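You operate a simulated robot arm through the tools that you are given. There is no shell and no other tool.

Carry out the task below with a simulated two-armed robot. There is one attempt and no reset: what you move stays moved.

## Task
Fill engine 92 with the amount of oil on its card.
Fine: use the dial and one press of the green DOSE key; park the spout and shut the lid after.

It is judged by the outcome, as a careful person would: the job done as asked, and still so three seconds after it is handed in. It fails if anything else is knocked over, pushed out of place, dropped, spilled or broken. Lids that push on must go on centred and level and be pressed home; caps that screw on are set level and turned clockwise until they are tight.

## Robot
Two 7-joint arms with fingered hands on one trunk that stands fixed in place. Base frame: the origin is at the foot of the trunk, x ahead of it, y to its left, z up. Lengths are in m, angles in degrees, forces in N, time in s.
The left shoulder is at [0.02, 0.269, 1.197], the right one opposite. Each reaches about 1.298 m from its shoulder. Payload 5 kg a hand.
The tool frame of a hand sits at the grasp point between the pads (the TCP): z along the fingers, y along the line on which they close. The tips reach 0.042 m beyond it. The gripper opens to 0.208 m; its body begins 0.119 m behind the TCP. The gripper is a hand of 4 fingers: y runs from the thumb to the fingers, the wrist lies at [0, 0, -0.317] in the tool frame, and closing takes about 1.5 s.
Orientation is that of the tool frame in the base frame, as [roll, pitch, yaw] about the fixed x, y, z axes, in that order (R = Rz(yaw) Ry(pitch) Rx(roll)). With the fingers straight down and closing along the base's y, the tool's x points along the base's -x, its y along +y and its z along -z.

## Interface
- The arms move only by the tool servo_tool. It takes "left_steps", "right_steps" or both (then of equal length, played together; a hand with none holds still); each is a list that holds one entry, the list of rows, each a list of 7 numbers: the turn, a rotation vector about the tool's x, y, z in degrees, then the shift along the tool's x, y, z in mm, then the opening, from 0 (shut) to 1 (fully open). In form: [[[rx, ry, rz, dx, dy, dz, fingers], ...]]. A call has 1 to 20 rows; each row shifts and turns the commanded pose from where the row before left it, along the tool's axes as they then stand. A row lasts 0.2 s, in which the tool goes at most 0.05 m and 8.6 degrees; a call with a longer step from one row to the next is refused whole, and so is a gripper value outside its range. Where a pose cannot be reached the arm comes as near as it can. A force on the tool above 90 N (or 10 N above the force at the start of the call, whichever is more), or a blocked arm, ends the call early, and 0.2 s more pass. The fingers move at their own pace (about 0.153 m/s each) and stop on an object; they squeeze with about 29 N. The grip force told is the motor's: it shows also when the fingers shut on nothing. Time passes only in rows, and 0.2 s behind the last, so rows that do not move let the fingers close. The reply holds the time, the measured pose of the TCP, the force on the tool along the base axes, the opening and the grip force, in the units named above and with some noise, with the torque about the TCP (base axes, N m) and any sound that the robot's microphone picked up, and new pictures: "show" is both (left out), scene, wrist or none (wrist: the cameras of the hands that moved).
- Cameras (640 x 400 px; columns grow to the right, rows downward): "scene" is now at [0.1641, 0.0197, 1.5023]; the picture's right is [0.23, -0.97, 0.00], its down [-0.23, -0.06, -0.97] and it looks along [0.94, 0.23, -0.24] (base axes); focal length 214 px, centre (320, 200). "left" rides on the left gripper at [-0.093, 0.001, -0.146] in its tool frame; the picture's right is [-0.02, -1.00, 0.00], its down [0.84, -0.01, -0.54] and it looks along [0.54, -0.01, 0.84] (tool axes); focal length 280 px, centre (320, 200). "right" rides on the right gripper at [0.093, 0.001, -0.146] in its tool frame; the picture's right is [-0.01, 1.00, 0.00], its down [-0.84, -0.01, -0.54] and it looks along [-0.54, -0.01, 0.84] (tool axes); focal length 280 px, centre (320, 200). There is no depth. A picture from a camera that has moved, and an enlarged one, comes with that camera's place and axes in the base frame and with its lens. The place of the scene camera against the robot may be out by one fixed shift of up to 0.012 m in any direction.
- lift_body(by): moves the trunk up (or, below 0, down) by that many m; the arms and the scene camera ride with it, the base frame stays. It gives what a move gives, with no picture.
- set_grasp(shape, hand): the hand has 4 fingers and takes this shape, open, in about a second: jaw (thumb against the fingers, like two jaws); tri (thumb and two fingers); tip (a fingertip pinch); poke (one finger out to press); point (the index stretched); flat (the hand flat); cup (the hand cupped); fist (a fist). The gripper value then closes the fingers along that shape, each until it touches; the sizes above hold for jaw. It gives what a move gives, with no picture.
- pan_tilt(pan, tilt): turns the head with the scene camera to pan (to the left, within 80 degrees either way) and tilt (down, from -29 to 69), counted from straight ahead of the robot (the tilt from the chest, where the trunk bows). It gives what a move gives, and a new picture of the scene camera.
- enlarge(camera, box): a new picture of the part [left, top, right, bottom] of that camera's present view, enlarged. No time passes.
- hand_in(): hands the job in; it is judged then, once.

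Places have to be worked out from the pictures, the camera data and where the tool is seen. Open the grippers and draw the arms clear of the work before you hand the job in, unless the task says otherwise.

The tools are called after "Request:" by a JSON object that holds its "api" and its "payload". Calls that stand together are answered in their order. servo_tool: Moves the arms, as the interface text tells. Its arguments: {"type":"object","properties":{"left_steps":{"type":"array","items":{"type":"array","items":{"type":"array","items":{"type":"number"}}}},"right_steps":{"type":"array","items":{"type":"array","items":{"type":"array","items":{"type":"number"}}}},"show":{"type":"string","enum":["both","scene","wrist","none"]}},"required":[]} The other tools are called the same way: lift_body (by) moves the trunk up or down; set_grasp (shape, hand) gives the hand a shape; pan_tilt (pan, tilt) turns the head that bears the scene camera; enlarge (camera, box) takes an enlarged picture of a part of a camera's view; hand_in () hands the job in.

At the start:

```text
t: 0.0
left_tool_pos: [0.516, 0.2458, 1.4917]
left_tool_rot: [179.9, 0.0, -175.1]
left_force: [0.0, -0.7, -0.4]
left_ft_torque: [0.01, 0.01, 0.0]
left_opening: 0.2079
left_finger_force: 0.1
left_shape: jaw
right_tool_pos: [0.5488, -0.1586, 1.458]
right_tool_rot: [180.0, 0.0, -175.0]
right_force: [-0.3, 0.4, -0.1]
right_ft_torque: [0.0, 0.02, 0.0]
right_opening: 0.2075
right_finger_force: 0.0
right_shape: jaw
trunk travel left (down, up): [-0.575, 0.046]
head pan, tilt (commanded): [13.5, 13.9]
```

scene: 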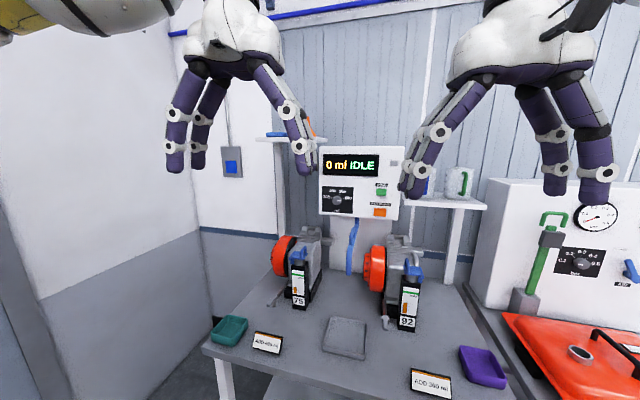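
right: 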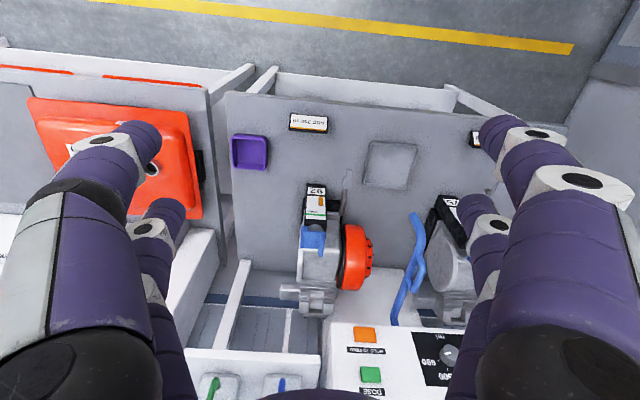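
left: 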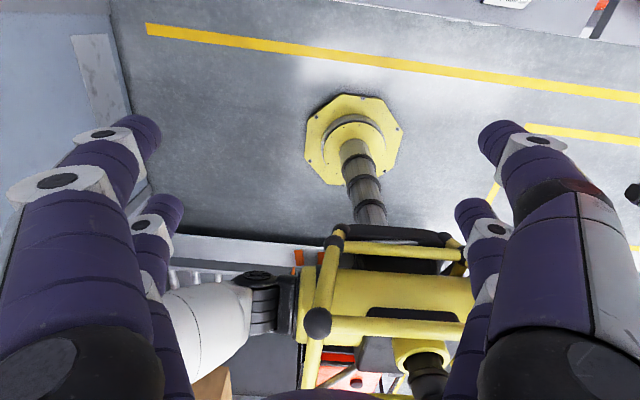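

The scene shows a bench with two engines (75 and 92), a dosing machine with a dial and DOSE key, and cards. I'll enlarge the relevant parts to read them before moving.

Request:
{"api": "enlarge", "payload": {"camera": "scene", "box": [310, 140, 410, 220]}}

Request:
{"api": "enlarge", "payload": {"camera": "scene", "box": [340, 220, 460, 340]}}

Request:
{"api": "enlarge", "payload": {"camera": "scene", "box": [390, 340, 510, 400]}}

Request:
{"api": "enlarge", "payload": {"camera": "scene", "box": [200, 220, 340, 360]}}

Request:
{"api": "enlarge", "payload": {"camera": "right", "box": [220, 160, 480, 400]}}

```text
5.00 times, centred on (360, 180) of scene
camera zoom: at [0.1641, 0.0197, 1.5023], right [0.23, -0.97, 0.0], down [-0.23, -0.06, -0.97], along [0.94, 0.23, -0.24], focal length 1072 px, centre (120, 300)
```

zoom: 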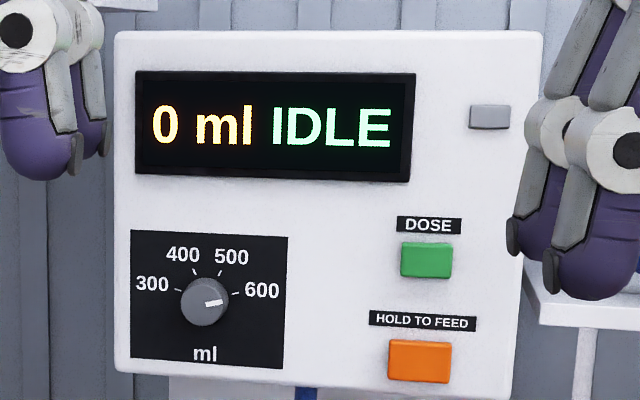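

```text
3.33 times, centred on (400, 280) of scene
camera zoom: at [0.1641, 0.0197, 1.5023], right [0.23, -0.97, 0.0], down [-0.23, -0.06, -0.97], along [0.94, 0.23, -0.24], focal length 715 px, centre (53, -67)
```

zoom: 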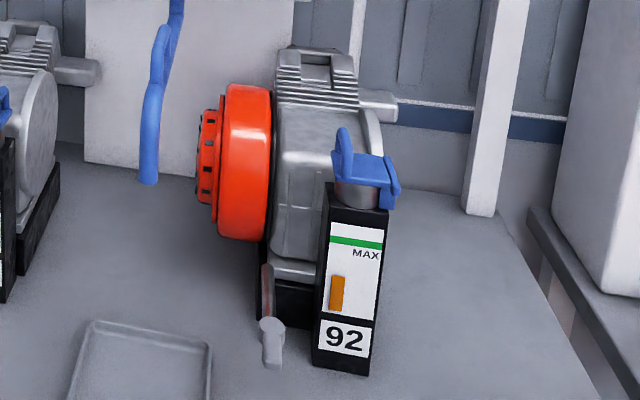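

```text
5.33 times, centred on (450, 370) of scene
camera zoom: at [0.1641, 0.0197, 1.5023], right [0.23, -0.97, 0.0], down [-0.23, -0.06, -0.97], along [0.94, 0.23, -0.24], focal length 1144 px, centre (-373, -707)
```

zoom: 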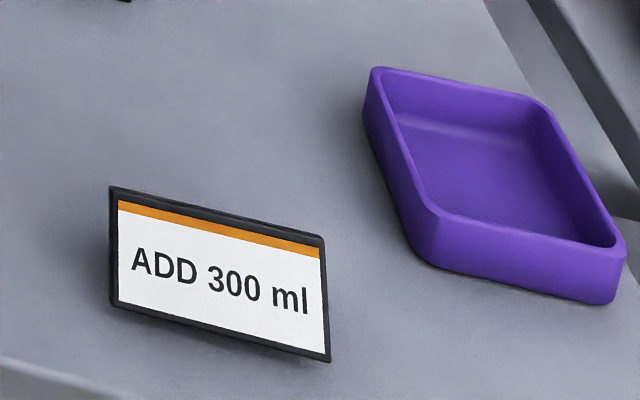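

```text
2.86 times, centred on (270, 290) of scene
camera zoom: at [0.1641, 0.0197, 1.5023], right [0.23, -0.97, 0.0], down [-0.23, -0.06, -0.97], along [0.94, 0.23, -0.24], focal length 613 px, centre (463, -57)
```

zoom: 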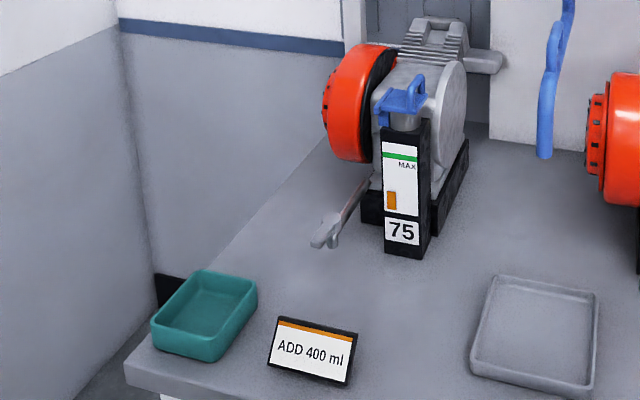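

```text
1.67 times, centred on (350, 280) of right
camera zoom: at [0.4557, -0.1642, 1.6037], right [-0.07, 1.0, 0.0], down [0.84, 0.06, 0.54], along [0.54, 0.04, -0.84], focal length 467 px, centre (270, 67)
```

zoom: 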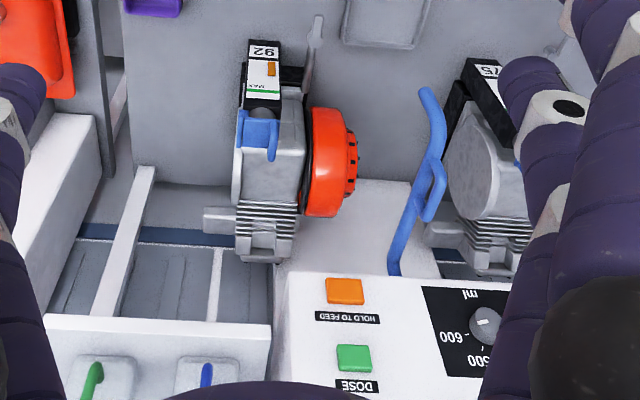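

The card before engine 92 reads "ADD 300 ml". The dial now points near 600. I'll zoom tighter on the card, dial, spout and lid to be sure.

Request:
{"api": "enlarge", "payload": {"camera": "scene", "box": [408, 365, 456, 395]}}

Request:
{"api": "enlarge", "payload": {"camera": "scene", "box": [320, 180, 360, 220]}}

Request:
{"api": "enlarge", "payload": {"camera": "scene", "box": [330, 205, 380, 285]}}

Request:
{"api": "enlarge", "payload": {"camera": "scene", "box": [385, 235, 445, 285]}}

Request:
{"api": "enlarge", "payload": {"camera": "right", "box": [280, 170, 480, 330]}}

```text
13.33 times, centred on (432, 380) of scene
camera zoom: at [0.1641, 0.0197, 1.5023], right [0.23, -0.97, 0.0], down [-0.23, -0.06, -0.97], along [0.94, 0.23, -0.24], focal length 2860 px, centre (-1173, -2200)
```

zoom: 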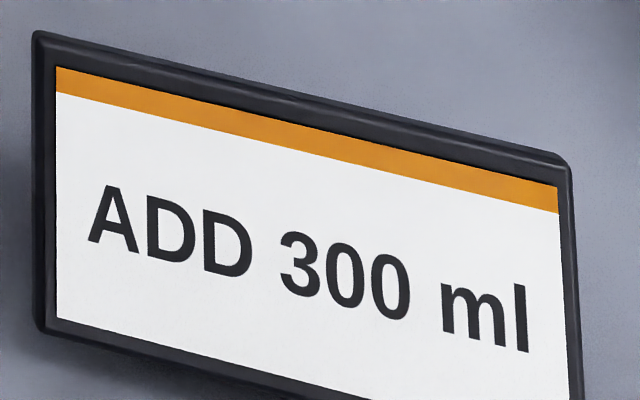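

```text
10.00 times, centred on (340, 200) of scene
camera zoom: at [0.1641, 0.0197, 1.5023], right [0.23, -0.97, 0.0], down [-0.23, -0.06, -0.97], along [0.94, 0.23, -0.24], focal length 2145 px, centre (120, 200)
```

zoom: 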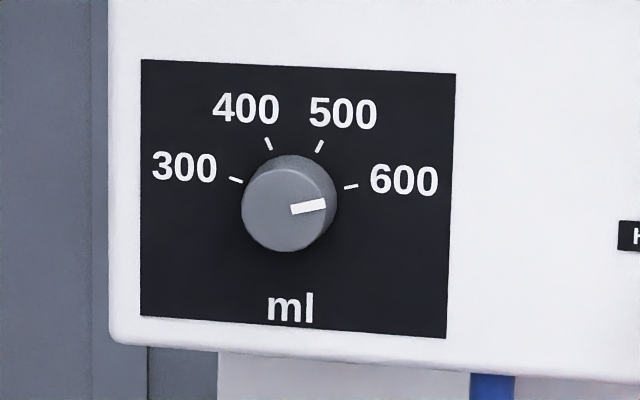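

```text
5.00 times, centred on (355, 245) of scene
camera zoom: at [0.1641, 0.0197, 1.5023], right [0.23, -0.97, 0.0], down [-0.23, -0.06, -0.97], along [0.94, 0.23, -0.24], focal length 1072 px, centre (145, -25)
```

zoom: 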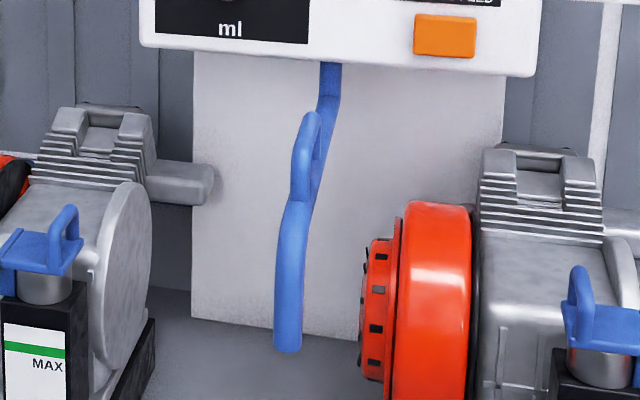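

```text
8.00 times, centred on (415, 260) of scene
camera zoom: at [0.1641, 0.0197, 1.5023], right [0.23, -0.97, 0.0], down [-0.23, -0.06, -0.97], along [0.94, 0.23, -0.24], focal length 1716 px, centre (-440, -280)
```

zoom: 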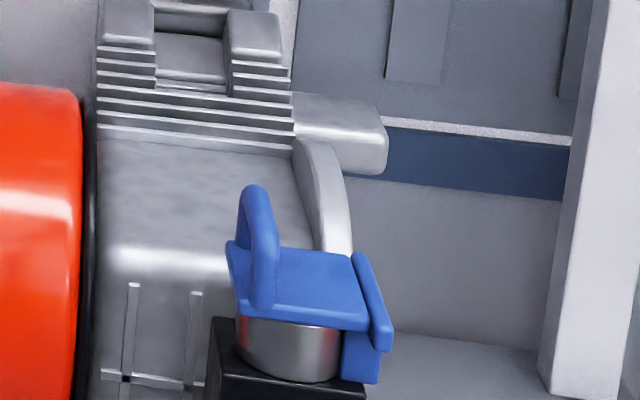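

```text
2.50 times, centred on (380, 250) of right
camera zoom: at [0.4557, -0.1642, 1.6037], right [-0.07, 1.0, 0.0], down [0.84, 0.06, 0.54], along [0.54, 0.04, -0.84], focal length 701 px, centre (170, 75)
```

zoom: 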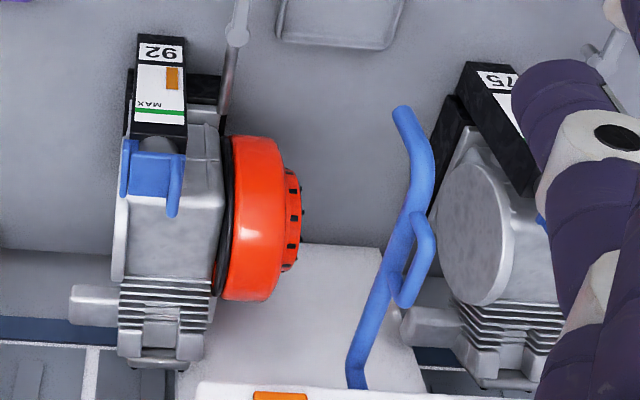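

Card 92 says 300 ml; dial sits at 600. Triangulating: dial ≈ [1.04, 0.156, 1.278], DOSE ≈ [1.03, -0.02, 1.33], lid of 92 ≈ [0.92, -0.147, 1.063], spout pivot ≈ [1.09, 0.07], tip ≈ [0.82, 0.076, 1.08]. First I turn the left hand to point forward so that its camera looks at the panel.

Request:
{"api": "servo_tool", "payload": {"left_steps": [[[0, 0, 4.9, 0, 0, 0, 1], [0, -8.18, 0, -25, 0, 14.5, 1], [0, -8.18, 0, -22.7, 0, 17.9, 1], [0, -8.18, 0, -19.9, 0, 20.9, 1], [0, -8.18, 0, -16.7, 0, 23.6, 1], [0, -8.18, 0, -13.2, 0, 25.7, 1], [0, -8.18, 0, -9.4, 0, 27.3, 1], [0, -8.18, 0, -5.4, 0, 28.4, 1], [0, -8.18, 0, -1.3, 0, 28.9, 1], [0, -8.18, 0, 2.8, 0, 28.8, 1], [0, -8.18, 0, 6.9, 0, 28.1, 1], [0, -8.18, 0, 10.8, 0, 26.8, 1], [0, 0, 0, 0, 0, 0, 1]]]}}

```text
t: 2.8
left_tool_pos: [0.7933, 0.2466, 1.3304]
left_tool_rot: [-119.8, 90.0, -119.8]
left_force: [-0.2, 0.2, 0.3]
left_ft_torque: [0.0, -0.05, 0.0]
left_opening: 0.2078
left_finger_force: 0.1
left_shape: jaw
right_tool_pos: [0.5505, -0.1573, 1.4586]
right_tool_rot: [-180.0, 0.0, -175.1]
right_force: [1.2, -0.2, -0.7]
right_ft_torque: [-0.03, 0.1, -0.01]
right_opening: 0.2081
right_finger_force: 0.1
right_shape: jaw
trunk travel left (down, up): [-0.575, 0.046]
head pan, tilt (commanded): [13.5, 13.9]
camera scene: at [0.1649, 0.02, 1.5023], right [0.23, -0.97, 0.0], down [-0.23, -0.06, -0.97], along [0.94, 0.23, -0.24], focal length 214 px, centre (320, 200)
camera left: at [0.6466, 0.2486, 1.4252], right [0.0, -1.0, 0.01], down [-0.54, -0.01, -0.84], along [0.84, -0.01, -0.54], focal length 280 px, centre (320, 200)
```

scene: 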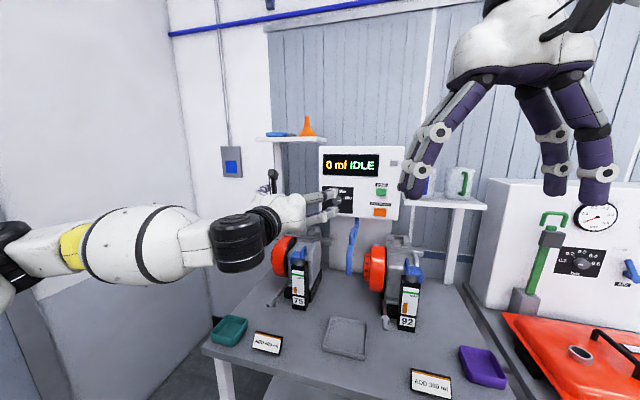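
left: 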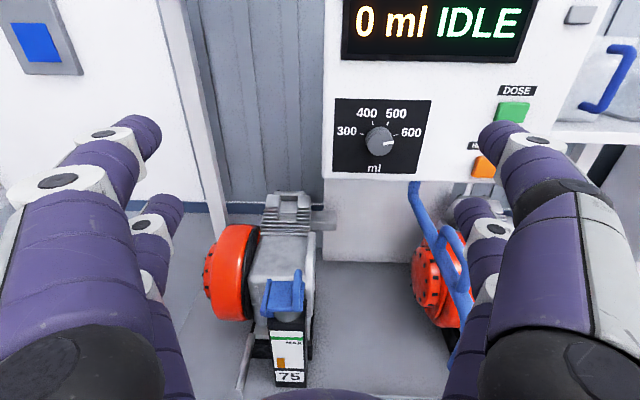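

The left hand now faces the panel; the dial shows at about [1.04, 0.157, 1.276]. I'll zoom with the left camera at the dial and spout for detail.

Request:
{"api": "enlarge", "payload": {"camera": "left", "box": [325, 80, 445, 180]}}

Request:
{"api": "enlarge", "payload": {"camera": "left", "box": [390, 160, 510, 360]}}

Request:
{"api": "enlarge", "payload": {"camera": "left", "box": [230, 240, 350, 390]}}

Request:
{"api": "enlarge", "payload": {"camera": "right", "box": [280, 190, 380, 330]}}

```text
4.00 times, centred on (385, 130) of left
camera zoom: at [0.6466, 0.2486, 1.4252], right [0.0, -1.0, 0.01], down [-0.54, -0.01, -0.84], along [0.84, -0.01, -0.54], focal length 1122 px, centre (60, 480)
```

zoom: 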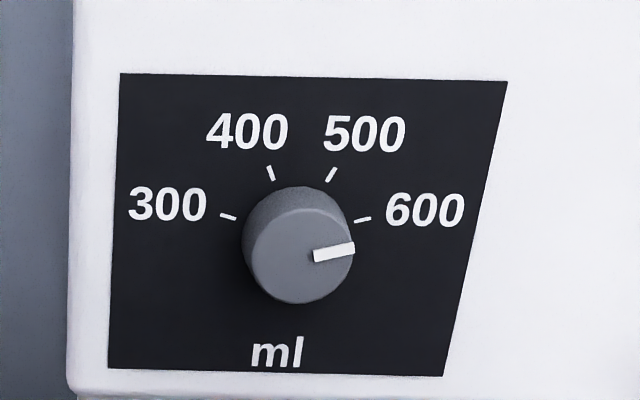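

```text
2.00 times, centred on (450, 260) of left
camera zoom: at [0.6466, 0.2486, 1.4252], right [0.0, -1.0, 0.01], down [-0.54, -0.01, -0.84], along [0.84, -0.01, -0.54], focal length 561 px, centre (60, 80)
```

zoom: 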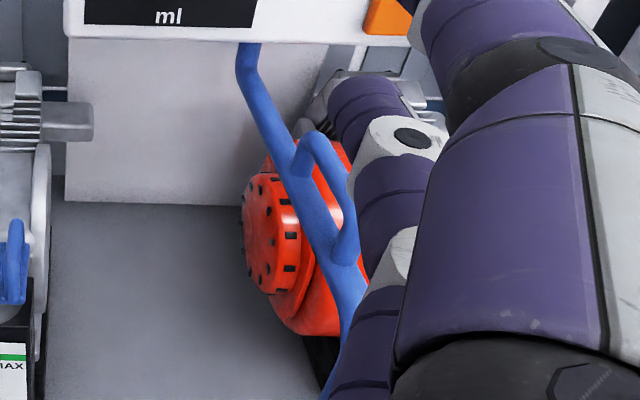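

```text
2.67 times, centred on (290, 315) of left
camera zoom: at [0.6466, 0.2486, 1.4252], right [0.0, -1.0, 0.01], down [-0.54, -0.01, -0.84], along [0.84, -0.01, -0.54], focal length 748 px, centre (400, -107)
```

zoom: 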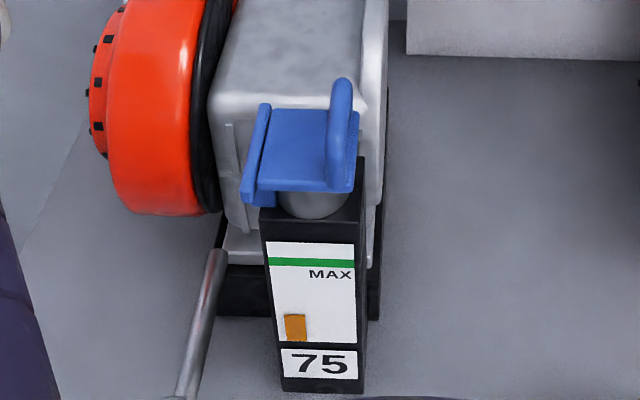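

```text
2.86 times, centred on (330, 260) of right
camera zoom: at [0.4566, -0.1641, 1.6035], right [-0.07, 1.0, 0.0], down [0.84, 0.06, 0.54], along [0.54, 0.04, -0.84], focal length 801 px, centre (291, 29)
```

zoom: 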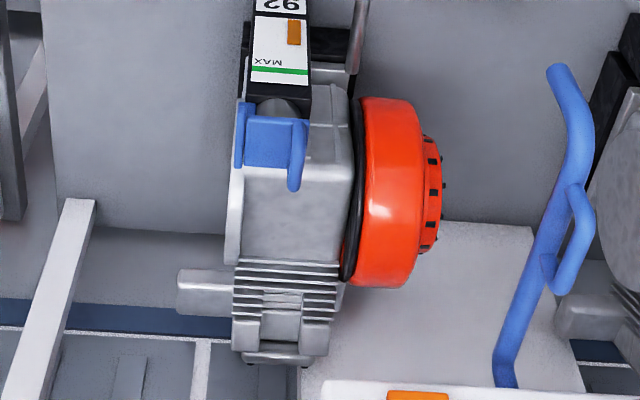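

The lid of 92 hinges on its right (-y) edge with an arch handle on its left edge, and the spout has a carrying loop on top at about [0.87, 0.077, 1.206]. I'll look at the right hand in "poke" shape first, to see what the finger looks like in free space.

Request:
{"api": "set_grasp", "payload": {"shape": "poke", "hand": "right"}}

Request:
{"api": "enlarge", "payload": {"camera": "scene", "box": [390, 0, 640, 220]}}

Request:
{"api": "enlarge", "payload": {"camera": "right", "box": [0, 0, 640, 400]}}

```text
t: 3.7
left_tool_pos: [0.7911, 0.247, 1.3317]
left_tool_rot: [-171.8, 89.9, -171.9]
left_force: [1.0, 0.3, 0.3]
left_ft_torque: [-0.01, -0.04, 0.0]
left_opening: 0.2078
left_finger_force: 0.0
left_shape: jaw
right_tool_pos: [0.5493, -0.1584, 1.4588]
right_tool_rot: [180.0, 0.0, -175.1]
right_force: [1.3, -0.5, -0.3]
right_ft_torque: [-0.04, 0.04, 0.01]
right_opening: 0.0
right_finger_force: 0.0
right_shape: poke
trunk travel left (down, up): [-0.575, 0.046]
head pan, tilt (commanded): [13.5, 13.9]
```

```text
1.82 times, centred on (515, 110) of scene
camera zoom: at [0.1646, 0.0199, 1.5022], right [0.23, -0.97, 0.0], down [-0.23, -0.06, -0.97], along [0.94, 0.23, -0.24], focal length 390 px, centre (-34, 364)
```

zoom: 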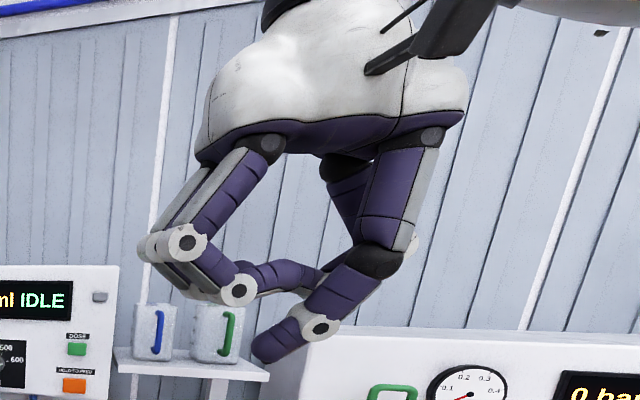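

```text
1.00 times, centred on (320, 200) of right (not enlarged: the box is as wide or as high as the picture)
camera zoom: at [0.4563, -0.1641, 1.6035], right [-0.07, 1.0, 0.0], down [0.84, 0.06, 0.54], along [0.54, 0.04, -0.84], focal length 280 px, centre (320, 200)
```

zoom: 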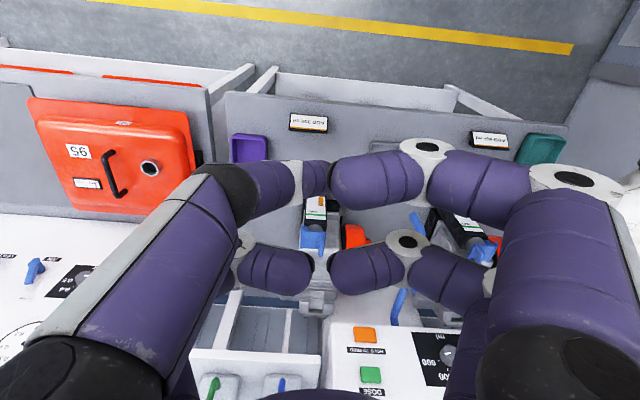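

In "poke" the near finger's tip ends near the TCP with the others curled behind. I'll look at "point" too, to choose the best probe for the lid.

Request:
{"api": "set_grasp", "payload": {"shape": "point", "hand": "right"}}

Request:
{"api": "enlarge", "payload": {"camera": "scene", "box": [390, 0, 640, 220]}}

Request:
{"api": "enlarge", "payload": {"camera": "right", "box": [0, 0, 640, 400]}}

```text
t: 4.6
left_tool_pos: [0.7914, 0.2481, 1.3319]
left_tool_rot: [179.3, 89.9, 179.3]
left_force: [0.2, -0.2, 1.7]
left_ft_torque: [-0.01, 0.01, -0.01]
left_opening: 0.208
left_finger_force: 0.2
left_shape: jaw
right_tool_pos: [0.549, -0.1577, 1.4584]
right_tool_rot: [-180.0, 0.0, -175.0]
right_force: [-0.1, 0.5, -0.4]
right_ft_torque: [-0.04, 0.02, 0.02]
right_opening: 0.2017
right_finger_force: 0.0
right_shape: point
trunk travel left (down, up): [-0.575, 0.046]
head pan, tilt (commanded): [13.5, 13.9]
```

```text
1.82 times, centred on (515, 110) of scene
camera zoom: at [0.1642, 0.0197, 1.5023], right [0.23, -0.97, 0.0], down [-0.23, -0.06, -0.97], along [0.94, 0.23, -0.24], focal length 390 px, centre (-34, 364)
```

zoom: 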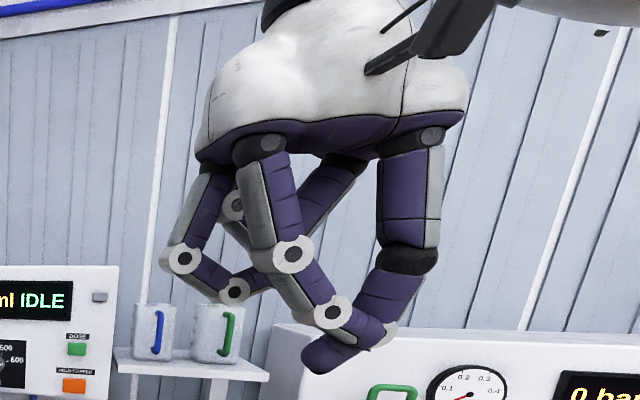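

```text
1.00 times, centred on (320, 200) of right (not enlarged: the box is as wide or as high as the picture)
camera zoom: at [0.4557, -0.1642, 1.6037], right [-0.07, 1.0, 0.0], down [0.84, 0.06, 0.54], along [0.54, 0.04, -0.84], focal length 280 px, centre (320, 200)
```

zoom: 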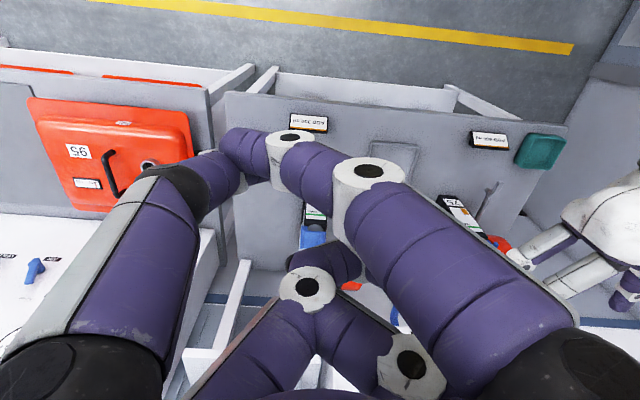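

"Point" crosses the fingers awkwardly. I'll return to jaw and close it to see the closed fingertip geometry.

Request:
{"api": "set_grasp", "payload": {"shape": "jaw", "hand": "right"}}

Request:
{"api": "servo_tool", "payload": {"right_steps": [[[0, 0, 0, 0, 0, 0, 0], [0, 0, 0, 0, 0, 0, 0], [0, 0, 0, 0, 0, 0, 0], [0, 0, 0, 0, 0, 0, 0], [0, 0, 0, 0, 0, 0, 0], [0, 0, 0, 0, 0, 0, 0], [0, 0, 0, 0, 0, 0, 0], [0, 0, 0, 0, 0, 0, 0]]]}}

Request:
{"api": "enlarge", "payload": {"camera": "scene", "box": [390, 0, 640, 220]}}

```text
t: 5.5
left_tool_pos: [0.7914, 0.2475, 1.3317]
left_tool_rot: [-178.0, 90.0, -177.9]
left_force: [0.5, -0.5, -0.3]
left_ft_torque: [0.0, -0.02, 0.01]
left_opening: 0.2079
left_finger_force: 0.1
left_shape: jaw
right_tool_pos: [0.5486, -0.1585, 1.4576]
right_tool_rot: [-179.9, 0.0, -175.1]
right_force: [0.2, 0.4, 0.1]
right_ft_torque: [0.02, 0.01, -0.02]
right_opening: 0.2079
right_finger_force: 0.1
right_shape: jaw
trunk travel left (down, up): [-0.575, 0.046]
head pan, tilt (commanded): [13.5, 13.9]
```

```text
t: 7.3
left_tool_pos: [0.7915, 0.2474, 1.3308]
left_tool_rot: [178.6, 89.9, 178.5]
left_force: [-0.6, -0.3, -0.2]
left_ft_torque: [-0.02, -0.03, 0.02]
left_opening: 0.208
left_finger_force: 0.0
left_shape: jaw
right_tool_pos: [0.549, -0.1579, 1.4573]
right_tool_rot: [180.0, 0.0, -175.1]
right_force: [0.7, -0.1, -0.3]
right_ft_torque: [0.04, 0.01, -0.01]
right_opening: 0.0
right_finger_force: 29.1
right_shape: jaw
trunk travel left (down, up): [-0.575, 0.046]
head pan, tilt (commanded): [13.5, 13.9]
camera scene: at [0.1641, 0.0197, 1.5023], right [0.23, -0.97, 0.0], down [-0.23, -0.06, -0.97], along [0.94, 0.23, -0.24], focal length 214 px, centre (320, 200)
camera right: at [0.4556, -0.1643, 1.6037], right [-0.07, 1.0, 0.0], down [0.84, 0.06, 0.54], along [0.54, 0.04, -0.84], focal length 280 px, centre (320, 200)
```

scene: 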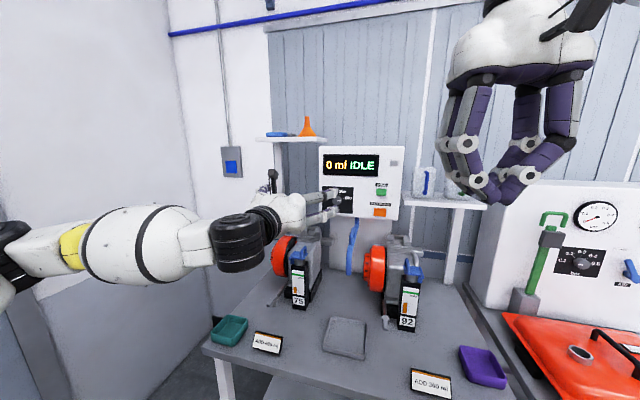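
right: 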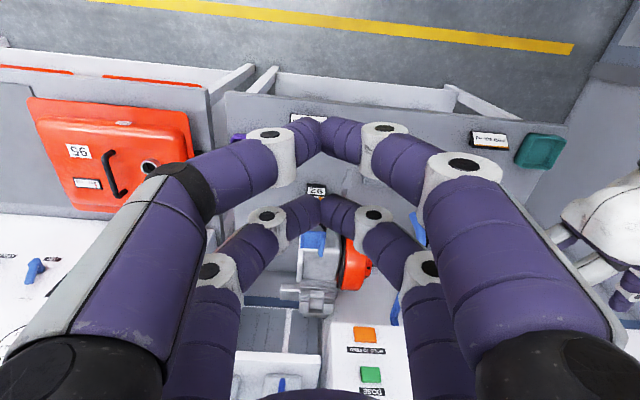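

```text
1.82 times, centred on (515, 110) of scene
camera zoom: at [0.1641, 0.0197, 1.5023], right [0.23, -0.97, 0.0], down [-0.23, -0.06, -0.97], along [0.94, 0.23, -0.24], focal length 390 px, centre (-34, 364)
```

zoom: 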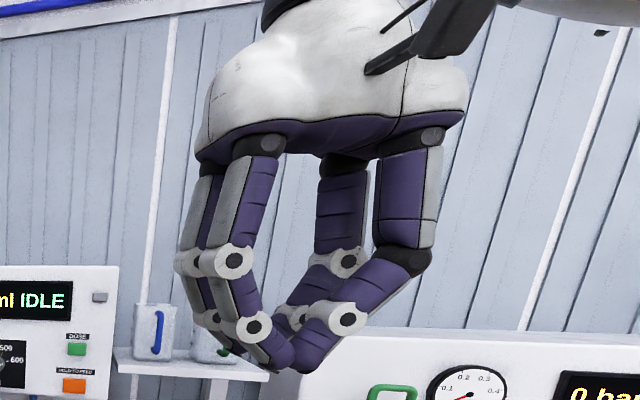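

In jaw the fingers form two pairs about ±38 mm apart along tool x, so a 39 mm knob would slip between them. I'll check "tip" on the left and "tri" on the right for finer pinching.

Request:
{"api": "set_grasp", "payload": {"shape": "tip", "hand": "left"}}

Request:
{"api": "set_grasp", "payload": {"shape": "tri", "hand": "right"}}

Request:
{"api": "servo_tool", "payload": {"left_steps": [[[0, 0, 0, 0, 0, 0, 1]]], "right_steps": [[[0, 0, 0, 0, 0, 0, 1]]]}}

Request:
{"api": "enlarge", "payload": {"camera": "scene", "box": [390, 0, 640, 220]}}

```text
t: 8.2
left_tool_pos: [0.7911, 0.2474, 1.3312]
left_tool_rot: [-1.1, 89.9, -1.1]
left_force: [-0.2, -1.6, -0.1]
left_ft_torque: [0.02, 0.01, 0.01]
left_opening: 0.2079
left_finger_force: 0.0
left_shape: tip
right_tool_pos: [0.5498, -0.1566, 1.4581]
right_tool_rot: [179.9, -0.1, -175.1]
right_force: [0.3, -0.3, 0.2]
right_ft_torque: [0.02, 0.03, -0.01]
right_opening: 0.0
right_finger_force: 28.9
right_shape: jaw
trunk travel left (down, up): [-0.575, 0.046]
head pan, tilt (commanded): [13.5, 13.9]
```

```text
t: 9.1
left_tool_pos: [0.791, 0.2481, 1.3316]
left_tool_rot: [-1.9, 90.0, -1.9]
left_force: [0.1, -0.4, 0.5]
left_ft_torque: [0.0, 0.0, -0.01]
left_opening: 0.2079
left_finger_force: 0.1
left_shape: tip
right_tool_pos: [0.5483, -0.1569, 1.4579]
right_tool_rot: [-179.9, 0.0, -175.1]
right_force: [-0.1, 0.4, -0.5]
right_ft_torque: [0.02, -0.02, -0.02]
right_opening: 0.2082
right_finger_force: 0.1
right_shape: tri
trunk travel left (down, up): [-0.575, 0.046]
head pan, tilt (commanded): [13.5, 13.9]
```

```text
t: 9.5
left_tool_pos: [0.7919, 0.248, 1.3318]
left_tool_rot: [-2.0, 89.9, -1.9]
left_force: [-0.6, 0.2, 0.0]
left_ft_torque: [0.0, 0.01, 0.02]
left_opening: 0.208
left_finger_force: 0.0
left_shape: tip
right_tool_pos: [0.5499, -0.1582, 1.4576]
right_tool_rot: [180.0, 0.0, -175.0]
right_force: [-0.1, 0.3, 0.0]
right_ft_torque: [0.0, -0.01, 0.01]
right_opening: 0.2079
right_finger_force: 0.0
right_shape: tri
trunk travel left (down, up): [-0.575, 0.046]
head pan, tilt (commanded): [13.5, 13.9]
camera scene: at [0.1641, 0.0197, 1.5023], right [0.23, -0.97, 0.0], down [-0.23, -0.06, -0.97], along [0.94, 0.23, -0.24], focal length 214 px, centre (320, 200)
camera right: at [0.4556, -0.1643, 1.6037], right [-0.07, 1.0, 0.0], down [0.84, 0.06, 0.54], along [0.54, 0.04, -0.84], focal length 280 px, centre (320, 200)
camera left: at [0.6458, 0.2486, 1.4258], right [0.0, -1.0, 0.01], down [-0.54, -0.01, -0.84], along [0.84, -0.01, -0.54], focal length 280 px, centre (320, 200)
```

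scene: 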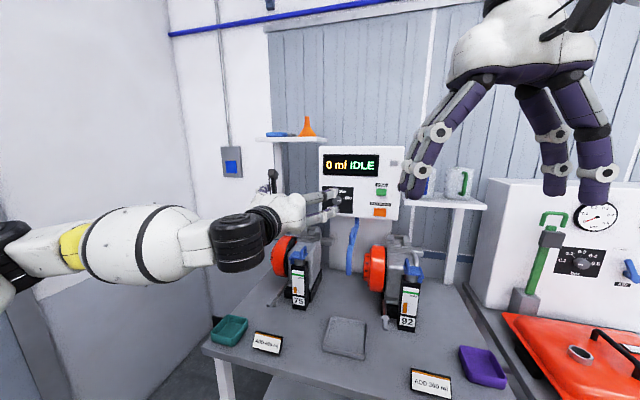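
right: 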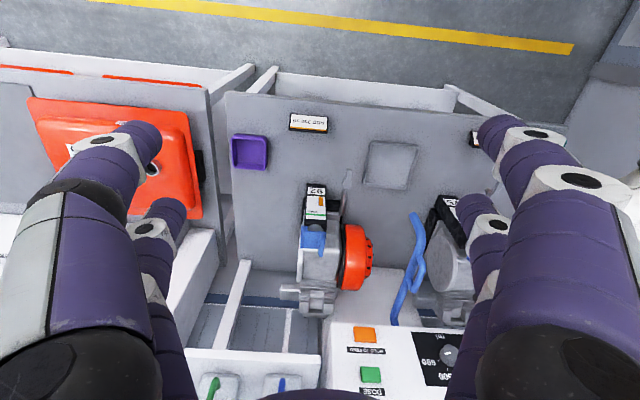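
left: 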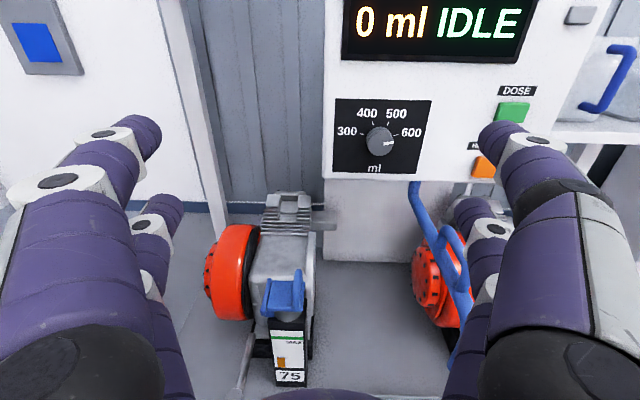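

```text
1.82 times, centred on (515, 110) of scene
camera zoom: at [0.1641, 0.0197, 1.5023], right [0.23, -0.97, 0.0], down [-0.23, -0.06, -0.97], along [0.94, 0.23, -0.24], focal length 390 px, centre (-34, 364)
```

zoom: 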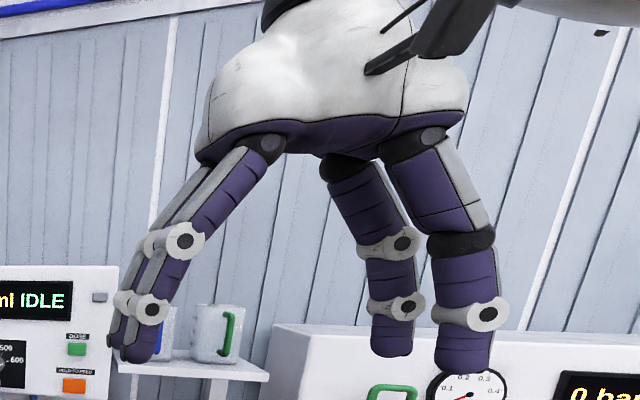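

Open, the shapes look alike; I'll close both hands in free space to see how "tip" and "tri" converge.

Request:
{"api": "servo_tool", "payload": {"left_steps": [[[0, 0, 0, 0, 0, 0, 0], [0, 0, 0, 0, 0, 0, 0], [0, 0, 0, 0, 0, 0, 0], [0, 0, 0, 0, 0, 0, 0], [0, 0, 0, 0, 0, 0, 0], [0, 0, 0, 0, 0, 0, 0], [0, 0, 0, 0, 0, 0, 0], [0, 0, 0, 0, 0, 0, 0]]], "right_steps": [[[0, 0, 0, 0, 0, 0, 0], [0, 0, 0, 0, 0, 0, 0], [0, 0, 0, 0, 0, 0, 0], [0, 0, 0, 0, 0, 0, 0], [0, 0, 0, 0, 0, 0, 0], [0, 0, 0, 0, 0, 0, 0], [0, 0, 0, 0, 0, 0, 0], [0, 0, 0, 0, 0, 0, 0]]]}}

Request:
{"api": "enlarge", "payload": {"camera": "scene", "box": [390, 0, 640, 220]}}

Request:
{"api": "enlarge", "payload": {"camera": "scene", "box": [200, 130, 380, 290]}}

```text
t: 11.3
left_tool_pos: [0.7904, 0.2468, 1.3319]
left_tool_rot: [-2.9, 90.0, -2.9]
left_force: [0.7, -0.4, -0.1]
left_ft_torque: [-0.03, 0.01, 0.0]
left_opening: 0.0
left_finger_force: 29.2
left_shape: tip
right_tool_pos: [0.5486, -0.1576, 1.4582]
right_tool_rot: [-180.0, 0.0, -175.2]
right_force: [-0.5, 0.3, 0.1]
right_ft_torque: [-0.02, 0.02, 0.01]
right_opening: 0.0
right_finger_force: 28.8
right_shape: tri
trunk travel left (down, up): [-0.575, 0.046]
head pan, tilt (commanded): [13.5, 13.9]
camera scene: at [0.1641, 0.0197, 1.5023], right [0.23, -0.97, 0.0], down [-0.23, -0.06, -0.97], along [0.94, 0.23, -0.24], focal length 214 px, centre (320, 200)
camera right: at [0.4556, -0.1643, 1.6037], right [-0.07, 1.0, 0.0], down [0.84, 0.06, 0.54], along [0.54, 0.04, -0.84], focal length 280 px, centre (320, 200)
camera left: at [0.6458, 0.2486, 1.4258], right [0.0, -1.0, 0.01], down [-0.54, -0.01, -0.84], along [0.84, -0.01, -0.54], focal length 280 px, centre (320, 200)
```

scene: 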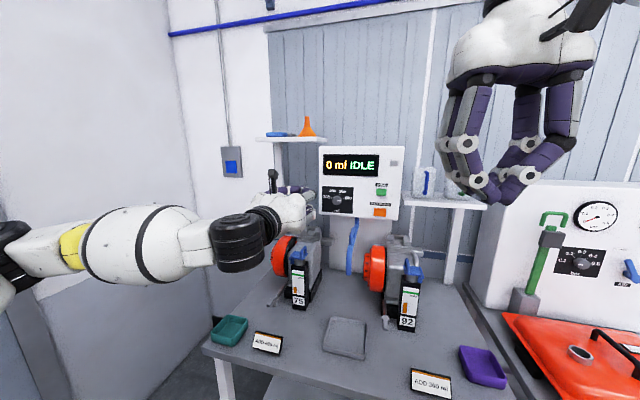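
right: 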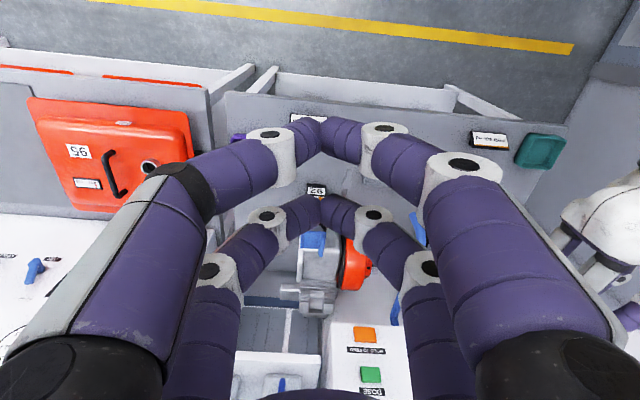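
left: 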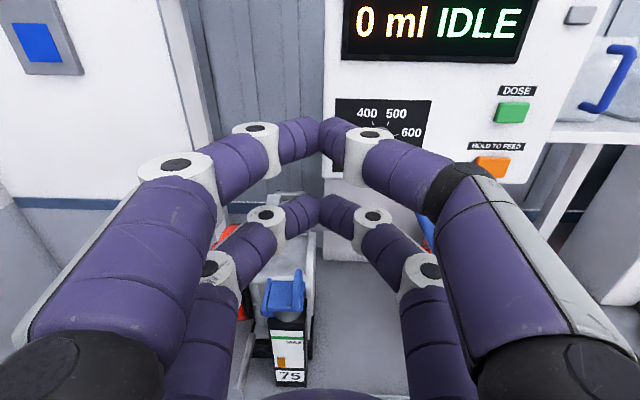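

```text
1.82 times, centred on (515, 110) of scene
camera zoom: at [0.1641, 0.0197, 1.5023], right [0.23, -0.97, 0.0], down [-0.23, -0.06, -0.97], along [0.94, 0.23, -0.24], focal length 390 px, centre (-34, 364)
```

zoom: 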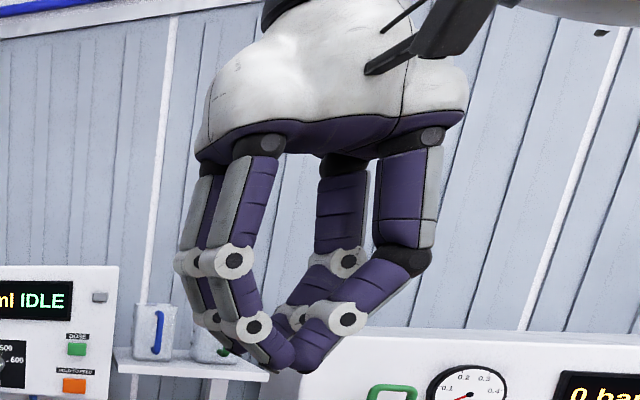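

```text
2.50 times, centred on (290, 210) of scene
camera zoom: at [0.1641, 0.0197, 1.5023], right [0.23, -0.97, 0.0], down [-0.23, -0.06, -0.97], along [0.94, 0.23, -0.24], focal length 536 px, centre (395, 175)
```

zoom: 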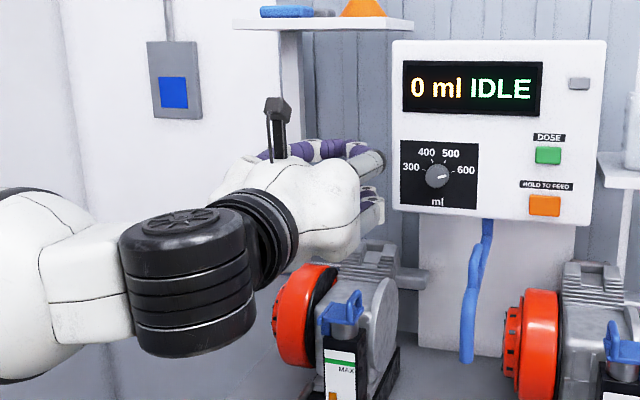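

All these shapes close as two finger pairs about ±32 mm along tool x, with tips 42 mm past the TCP, so I'll use single closed pairs as probes. I bring the right hand (fingers down, closed) to a look-out point near the lid of engine 92.

Request:
{"api": "servo_tool", "payload": {"right_steps": [[[0, 0, 5, 0, 0, 0, 0], [0, 0, 0, -36, 14, 27, 0], [0, 0, 0, -36, 14, 27, 0], [0, 0, 0, -36, 14, 27, 0], [0, 0, 0, -36, 14, 27, 0], [0, 0, 0, -36, 14, 27, 0], [0, 0, 0, -36, 14, 27, 0], [0, 0, 0, -36, 14, 27, 0], [0, 0, 0, 0, 0, 0, 0]]]}}

Request:
{"api": "enlarge", "payload": {"camera": "right", "box": [120, 120, 440, 320]}}

```text
t: 13.3
left_tool_pos: [0.7896, 0.2466, 1.3334]
left_tool_rot: [22.6, 89.9, 22.5]
left_force: [-0.5, -0.8, 0.3]
left_ft_torque: [0.0, 0.11, 0.12]
left_opening: 0.0
left_finger_force: 29.5
left_shape: tip
right_tool_pos: [0.8018, -0.0626, 1.2707]
right_tool_rot: [180.0, 0.1, 179.9]
right_force: [-0.2, -0.6, 0.8]
right_ft_torque: [0.13, -0.13, -0.03]
right_opening: 0.0
right_finger_force: 28.5
right_shape: tri
trunk travel left (down, up): [-0.575, 0.046]
head pan, tilt (commanded): [13.5, 13.9]
camera scene: at [0.1626, 0.0187, 1.5028], right [0.23, -0.97, 0.0], down [-0.23, -0.05, -0.97], along [0.94, 0.23, -0.24], focal length 214 px, centre (320, 200)
camera right: at [0.7081, -0.0602, 1.4166], right [0.02, 1.0, 0.0], down [0.84, -0.01, 0.54], along [0.54, -0.01, -0.84], focal length 280 px, centre (320, 200)
```

scene: 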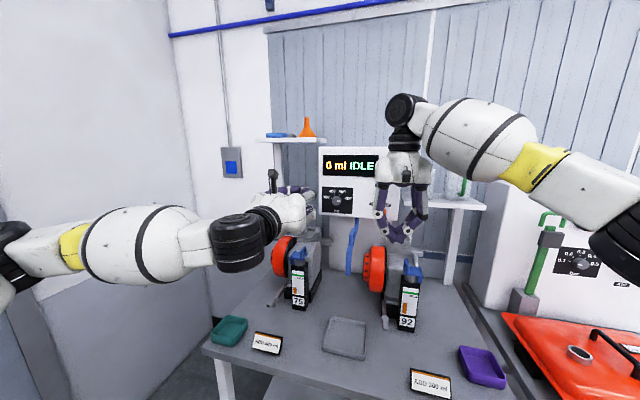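
right: 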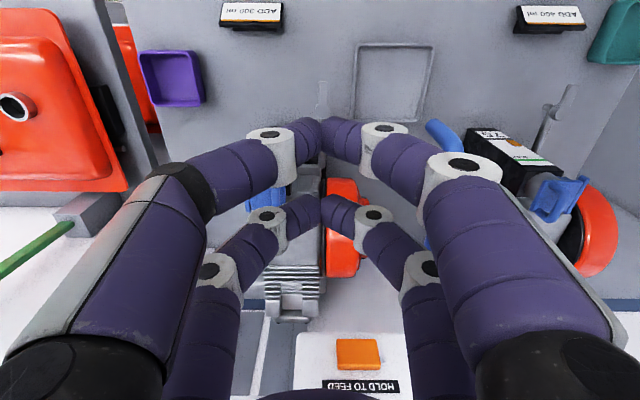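

```text
2.00 times, centred on (280, 220) of right
camera zoom: at [0.7081, -0.0602, 1.4166], right [0.02, 1.0, 0.0], down [0.84, -0.01, 0.54], along [0.54, -0.01, -0.84], focal length 561 px, centre (400, 160)
```

zoom: 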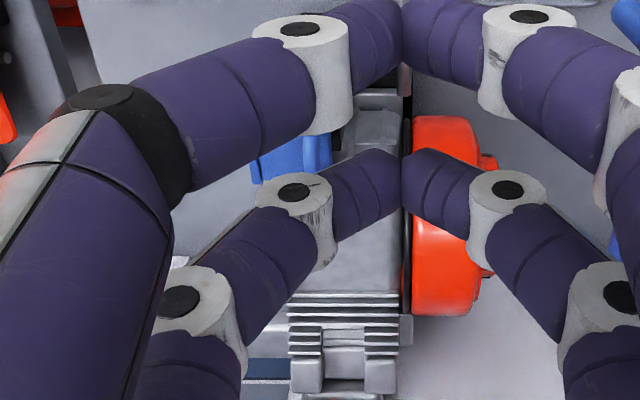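

Closed fingers block the camera and make a wedge shape. I'll shift the right hand to directly before the lid (y = -0.147), away from the spout, and open it for a clear look.

Request:
{"api": "servo_tool", "payload": {"right_steps": [[[0, 0, 0, 0, -43, 0, 0], [0, 0, 0, 0, -42, 0, 0], [0, 0, 0, 0, 0, 0, 1], [0, 0, 0, 0, 0, 0, 1], [0, 0, 0, 0, 0, 0, 1], [0, 0, 0, 0, 0, 0, 1], [0, 0, 0, 0, 0, 0, 1]]]}}

Request:
{"api": "enlarge", "payload": {"camera": "right", "box": [230, 130, 410, 250]}}

Request:
{"api": "enlarge", "payload": {"camera": "scene", "box": [340, 150, 480, 300]}}

```text
t: 14.9
left_tool_pos: [0.7911, 0.2484, 1.3312]
left_tool_rot: [-172.4, 90.0, -172.4]
left_force: [0.2, -0.1, 0.2]
left_ft_torque: [0.02, -0.03, -0.02]
left_opening: 0.0001
left_finger_force: 29.5
left_shape: tip
right_tool_pos: [0.8001, -0.145, 1.2662]
right_tool_rot: [180.0, 0.0, 179.9]
right_force: [0.6, -0.6, 0.3]
right_ft_torque: [-0.03, 0.0, -0.02]
right_opening: 0.2077
right_finger_force: 0.0
right_shape: tri
trunk travel left (down, up): [-0.575, 0.046]
head pan, tilt (commanded): [13.5, 13.9]
camera scene: at [0.1639, 0.0199, 1.5023], right [0.23, -0.97, 0.0], down [-0.23, -0.06, -0.97], along [0.94, 0.23, -0.24], focal length 214 px, centre (320, 200)
camera right: at [0.7067, -0.1437, 1.4122], right [0.02, 1.0, 0.0], down [0.84, -0.01, 0.54], along [0.54, -0.01, -0.84], focal length 280 px, centre (320, 200)
```

scene: 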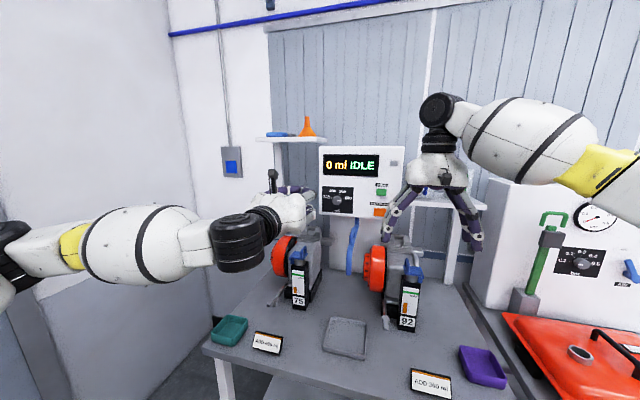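
right: 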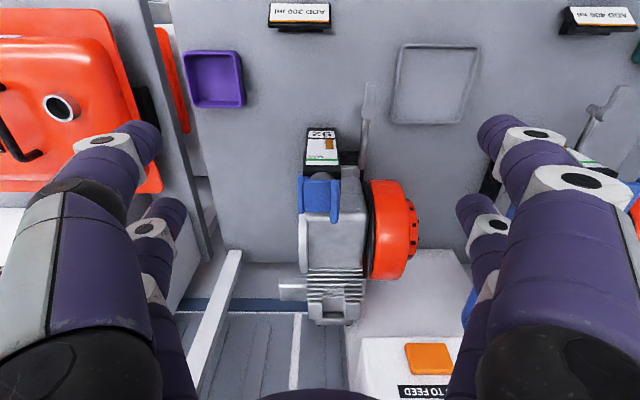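

```text
3.33 times, centred on (320, 190) of right
camera zoom: at [0.7067, -0.1437, 1.4122], right [0.02, 1.0, 0.0], down [0.84, -0.01, 0.54], along [0.54, -0.01, -0.84], focal length 935 px, centre (320, 233)
```

zoom: 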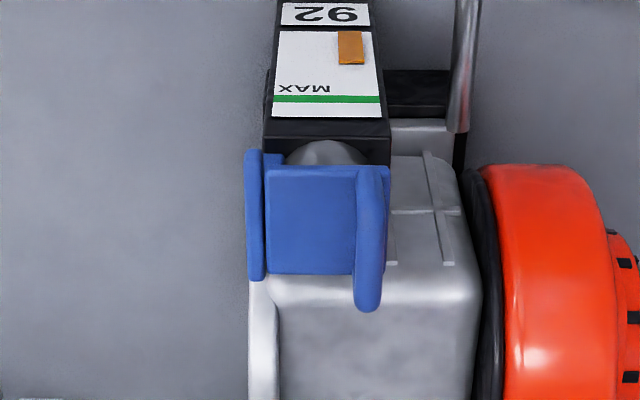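

```text
2.67 times, centred on (410, 225) of scene
camera zoom: at [0.1639, 0.0199, 1.5023], right [0.23, -0.97, 0.0], down [-0.23, -0.06, -0.97], along [0.94, 0.23, -0.24], focal length 572 px, centre (80, 133)
```

zoom: 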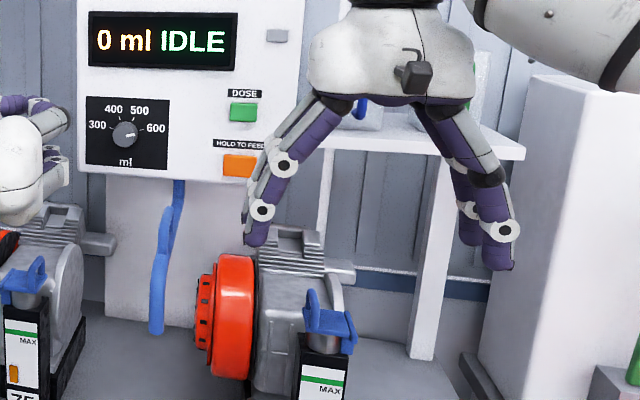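

From this view: lid plate spans x 0.898–0.953, y -0.171…-0.118, top z≈1.065; arch handle at x≈0.925, y≈-0.126, top z≈1.098; hinge at y≈-0.176. I'll place the front finger pair (X = TCP+32 mm) over the arch, stopping above it for a check.

Request:
{"api": "servo_tool", "payload": {"right_steps": [[[0, 0, 0, -31, 6.3, 22, 1], [0, 0, 0, -31, 6.3, 22, 1], [0, 0, 0, -31, 6.3, 22, 1], [0, 0, 0, 0, 0, 30, 1], [0, 0, 0, 0, 0, 0, 1]]]}}

Request:
{"api": "enlarge", "payload": {"camera": "right", "box": [160, 60, 480, 260]}}

Request:
{"api": "enlarge", "payload": {"camera": "scene", "box": [340, 170, 480, 300]}}

```text
t: 16.1
left_tool_pos: [0.7899, 0.2505, 1.3315]
left_tool_rot: [58.5, 89.9, 58.7]
left_force: [-0.9, 0.2, 0.4]
left_ft_torque: [0.01, 0.01, -0.09]
left_opening: 0.0001
left_finger_force: 28.6
left_shape: tip
right_tool_pos: [0.8926, -0.127, 1.1722]
right_tool_rot: [180.0, 0.0, -180.0]
right_force: [0.0, 1.8, 0.4]
right_ft_torque: [-0.14, -0.01, 0.01]
right_opening: 0.2077
right_finger_force: 0.1
right_shape: tri
trunk travel left (down, up): [-0.575, 0.046]
head pan, tilt (commanded): [13.5, 13.9]
camera scene: at [0.1637, 0.0208, 1.5024], right [0.23, -0.97, 0.0], down [-0.23, -0.06, -0.97], along [0.94, 0.23, -0.24], focal length 214 px, centre (320, 200)
camera right: at [0.7995, -0.1248, 1.3182], right [0.01, 1.0, 0.0], down [0.84, -0.01, 0.54], along [0.54, -0.01, -0.84], focal length 280 px, centre (320, 200)
```

scene: 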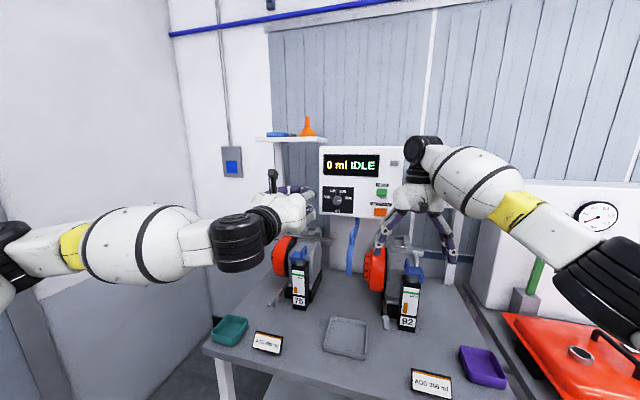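
right: 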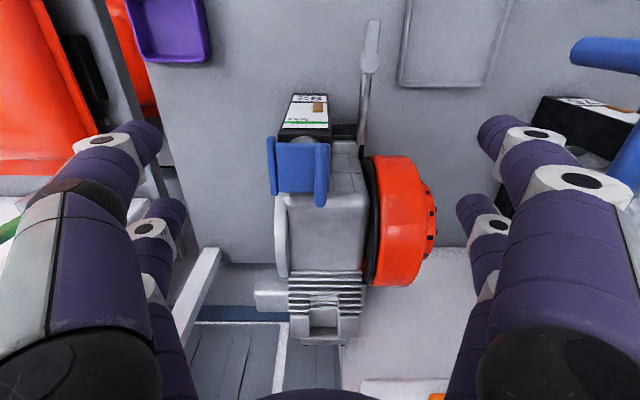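

```text
2.00 times, centred on (320, 160) of right
camera zoom: at [0.7995, -0.1248, 1.3182], right [0.01, 1.0, 0.0], down [0.84, -0.01, 0.54], along [0.54, -0.01, -0.84], focal length 561 px, centre (320, 280)
```

zoom: 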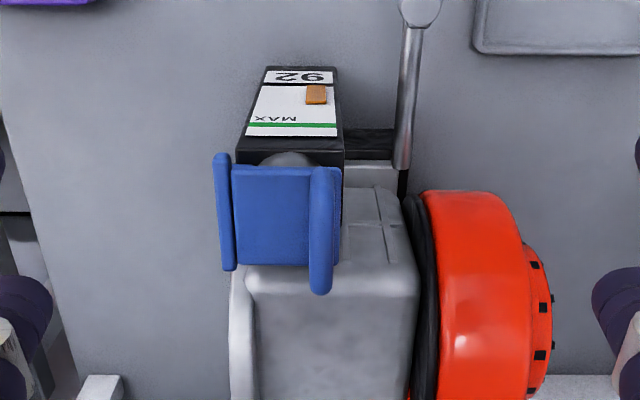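

```text
3.08 times, centred on (410, 235) of scene
camera zoom: at [0.1637, 0.0208, 1.5024], right [0.23, -0.97, 0.0], down [-0.23, -0.06, -0.97], along [0.94, 0.23, -0.24], focal length 660 px, centre (43, 92)
```

zoom: 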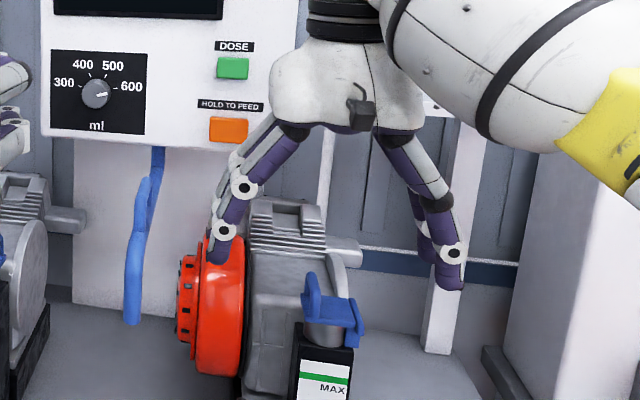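

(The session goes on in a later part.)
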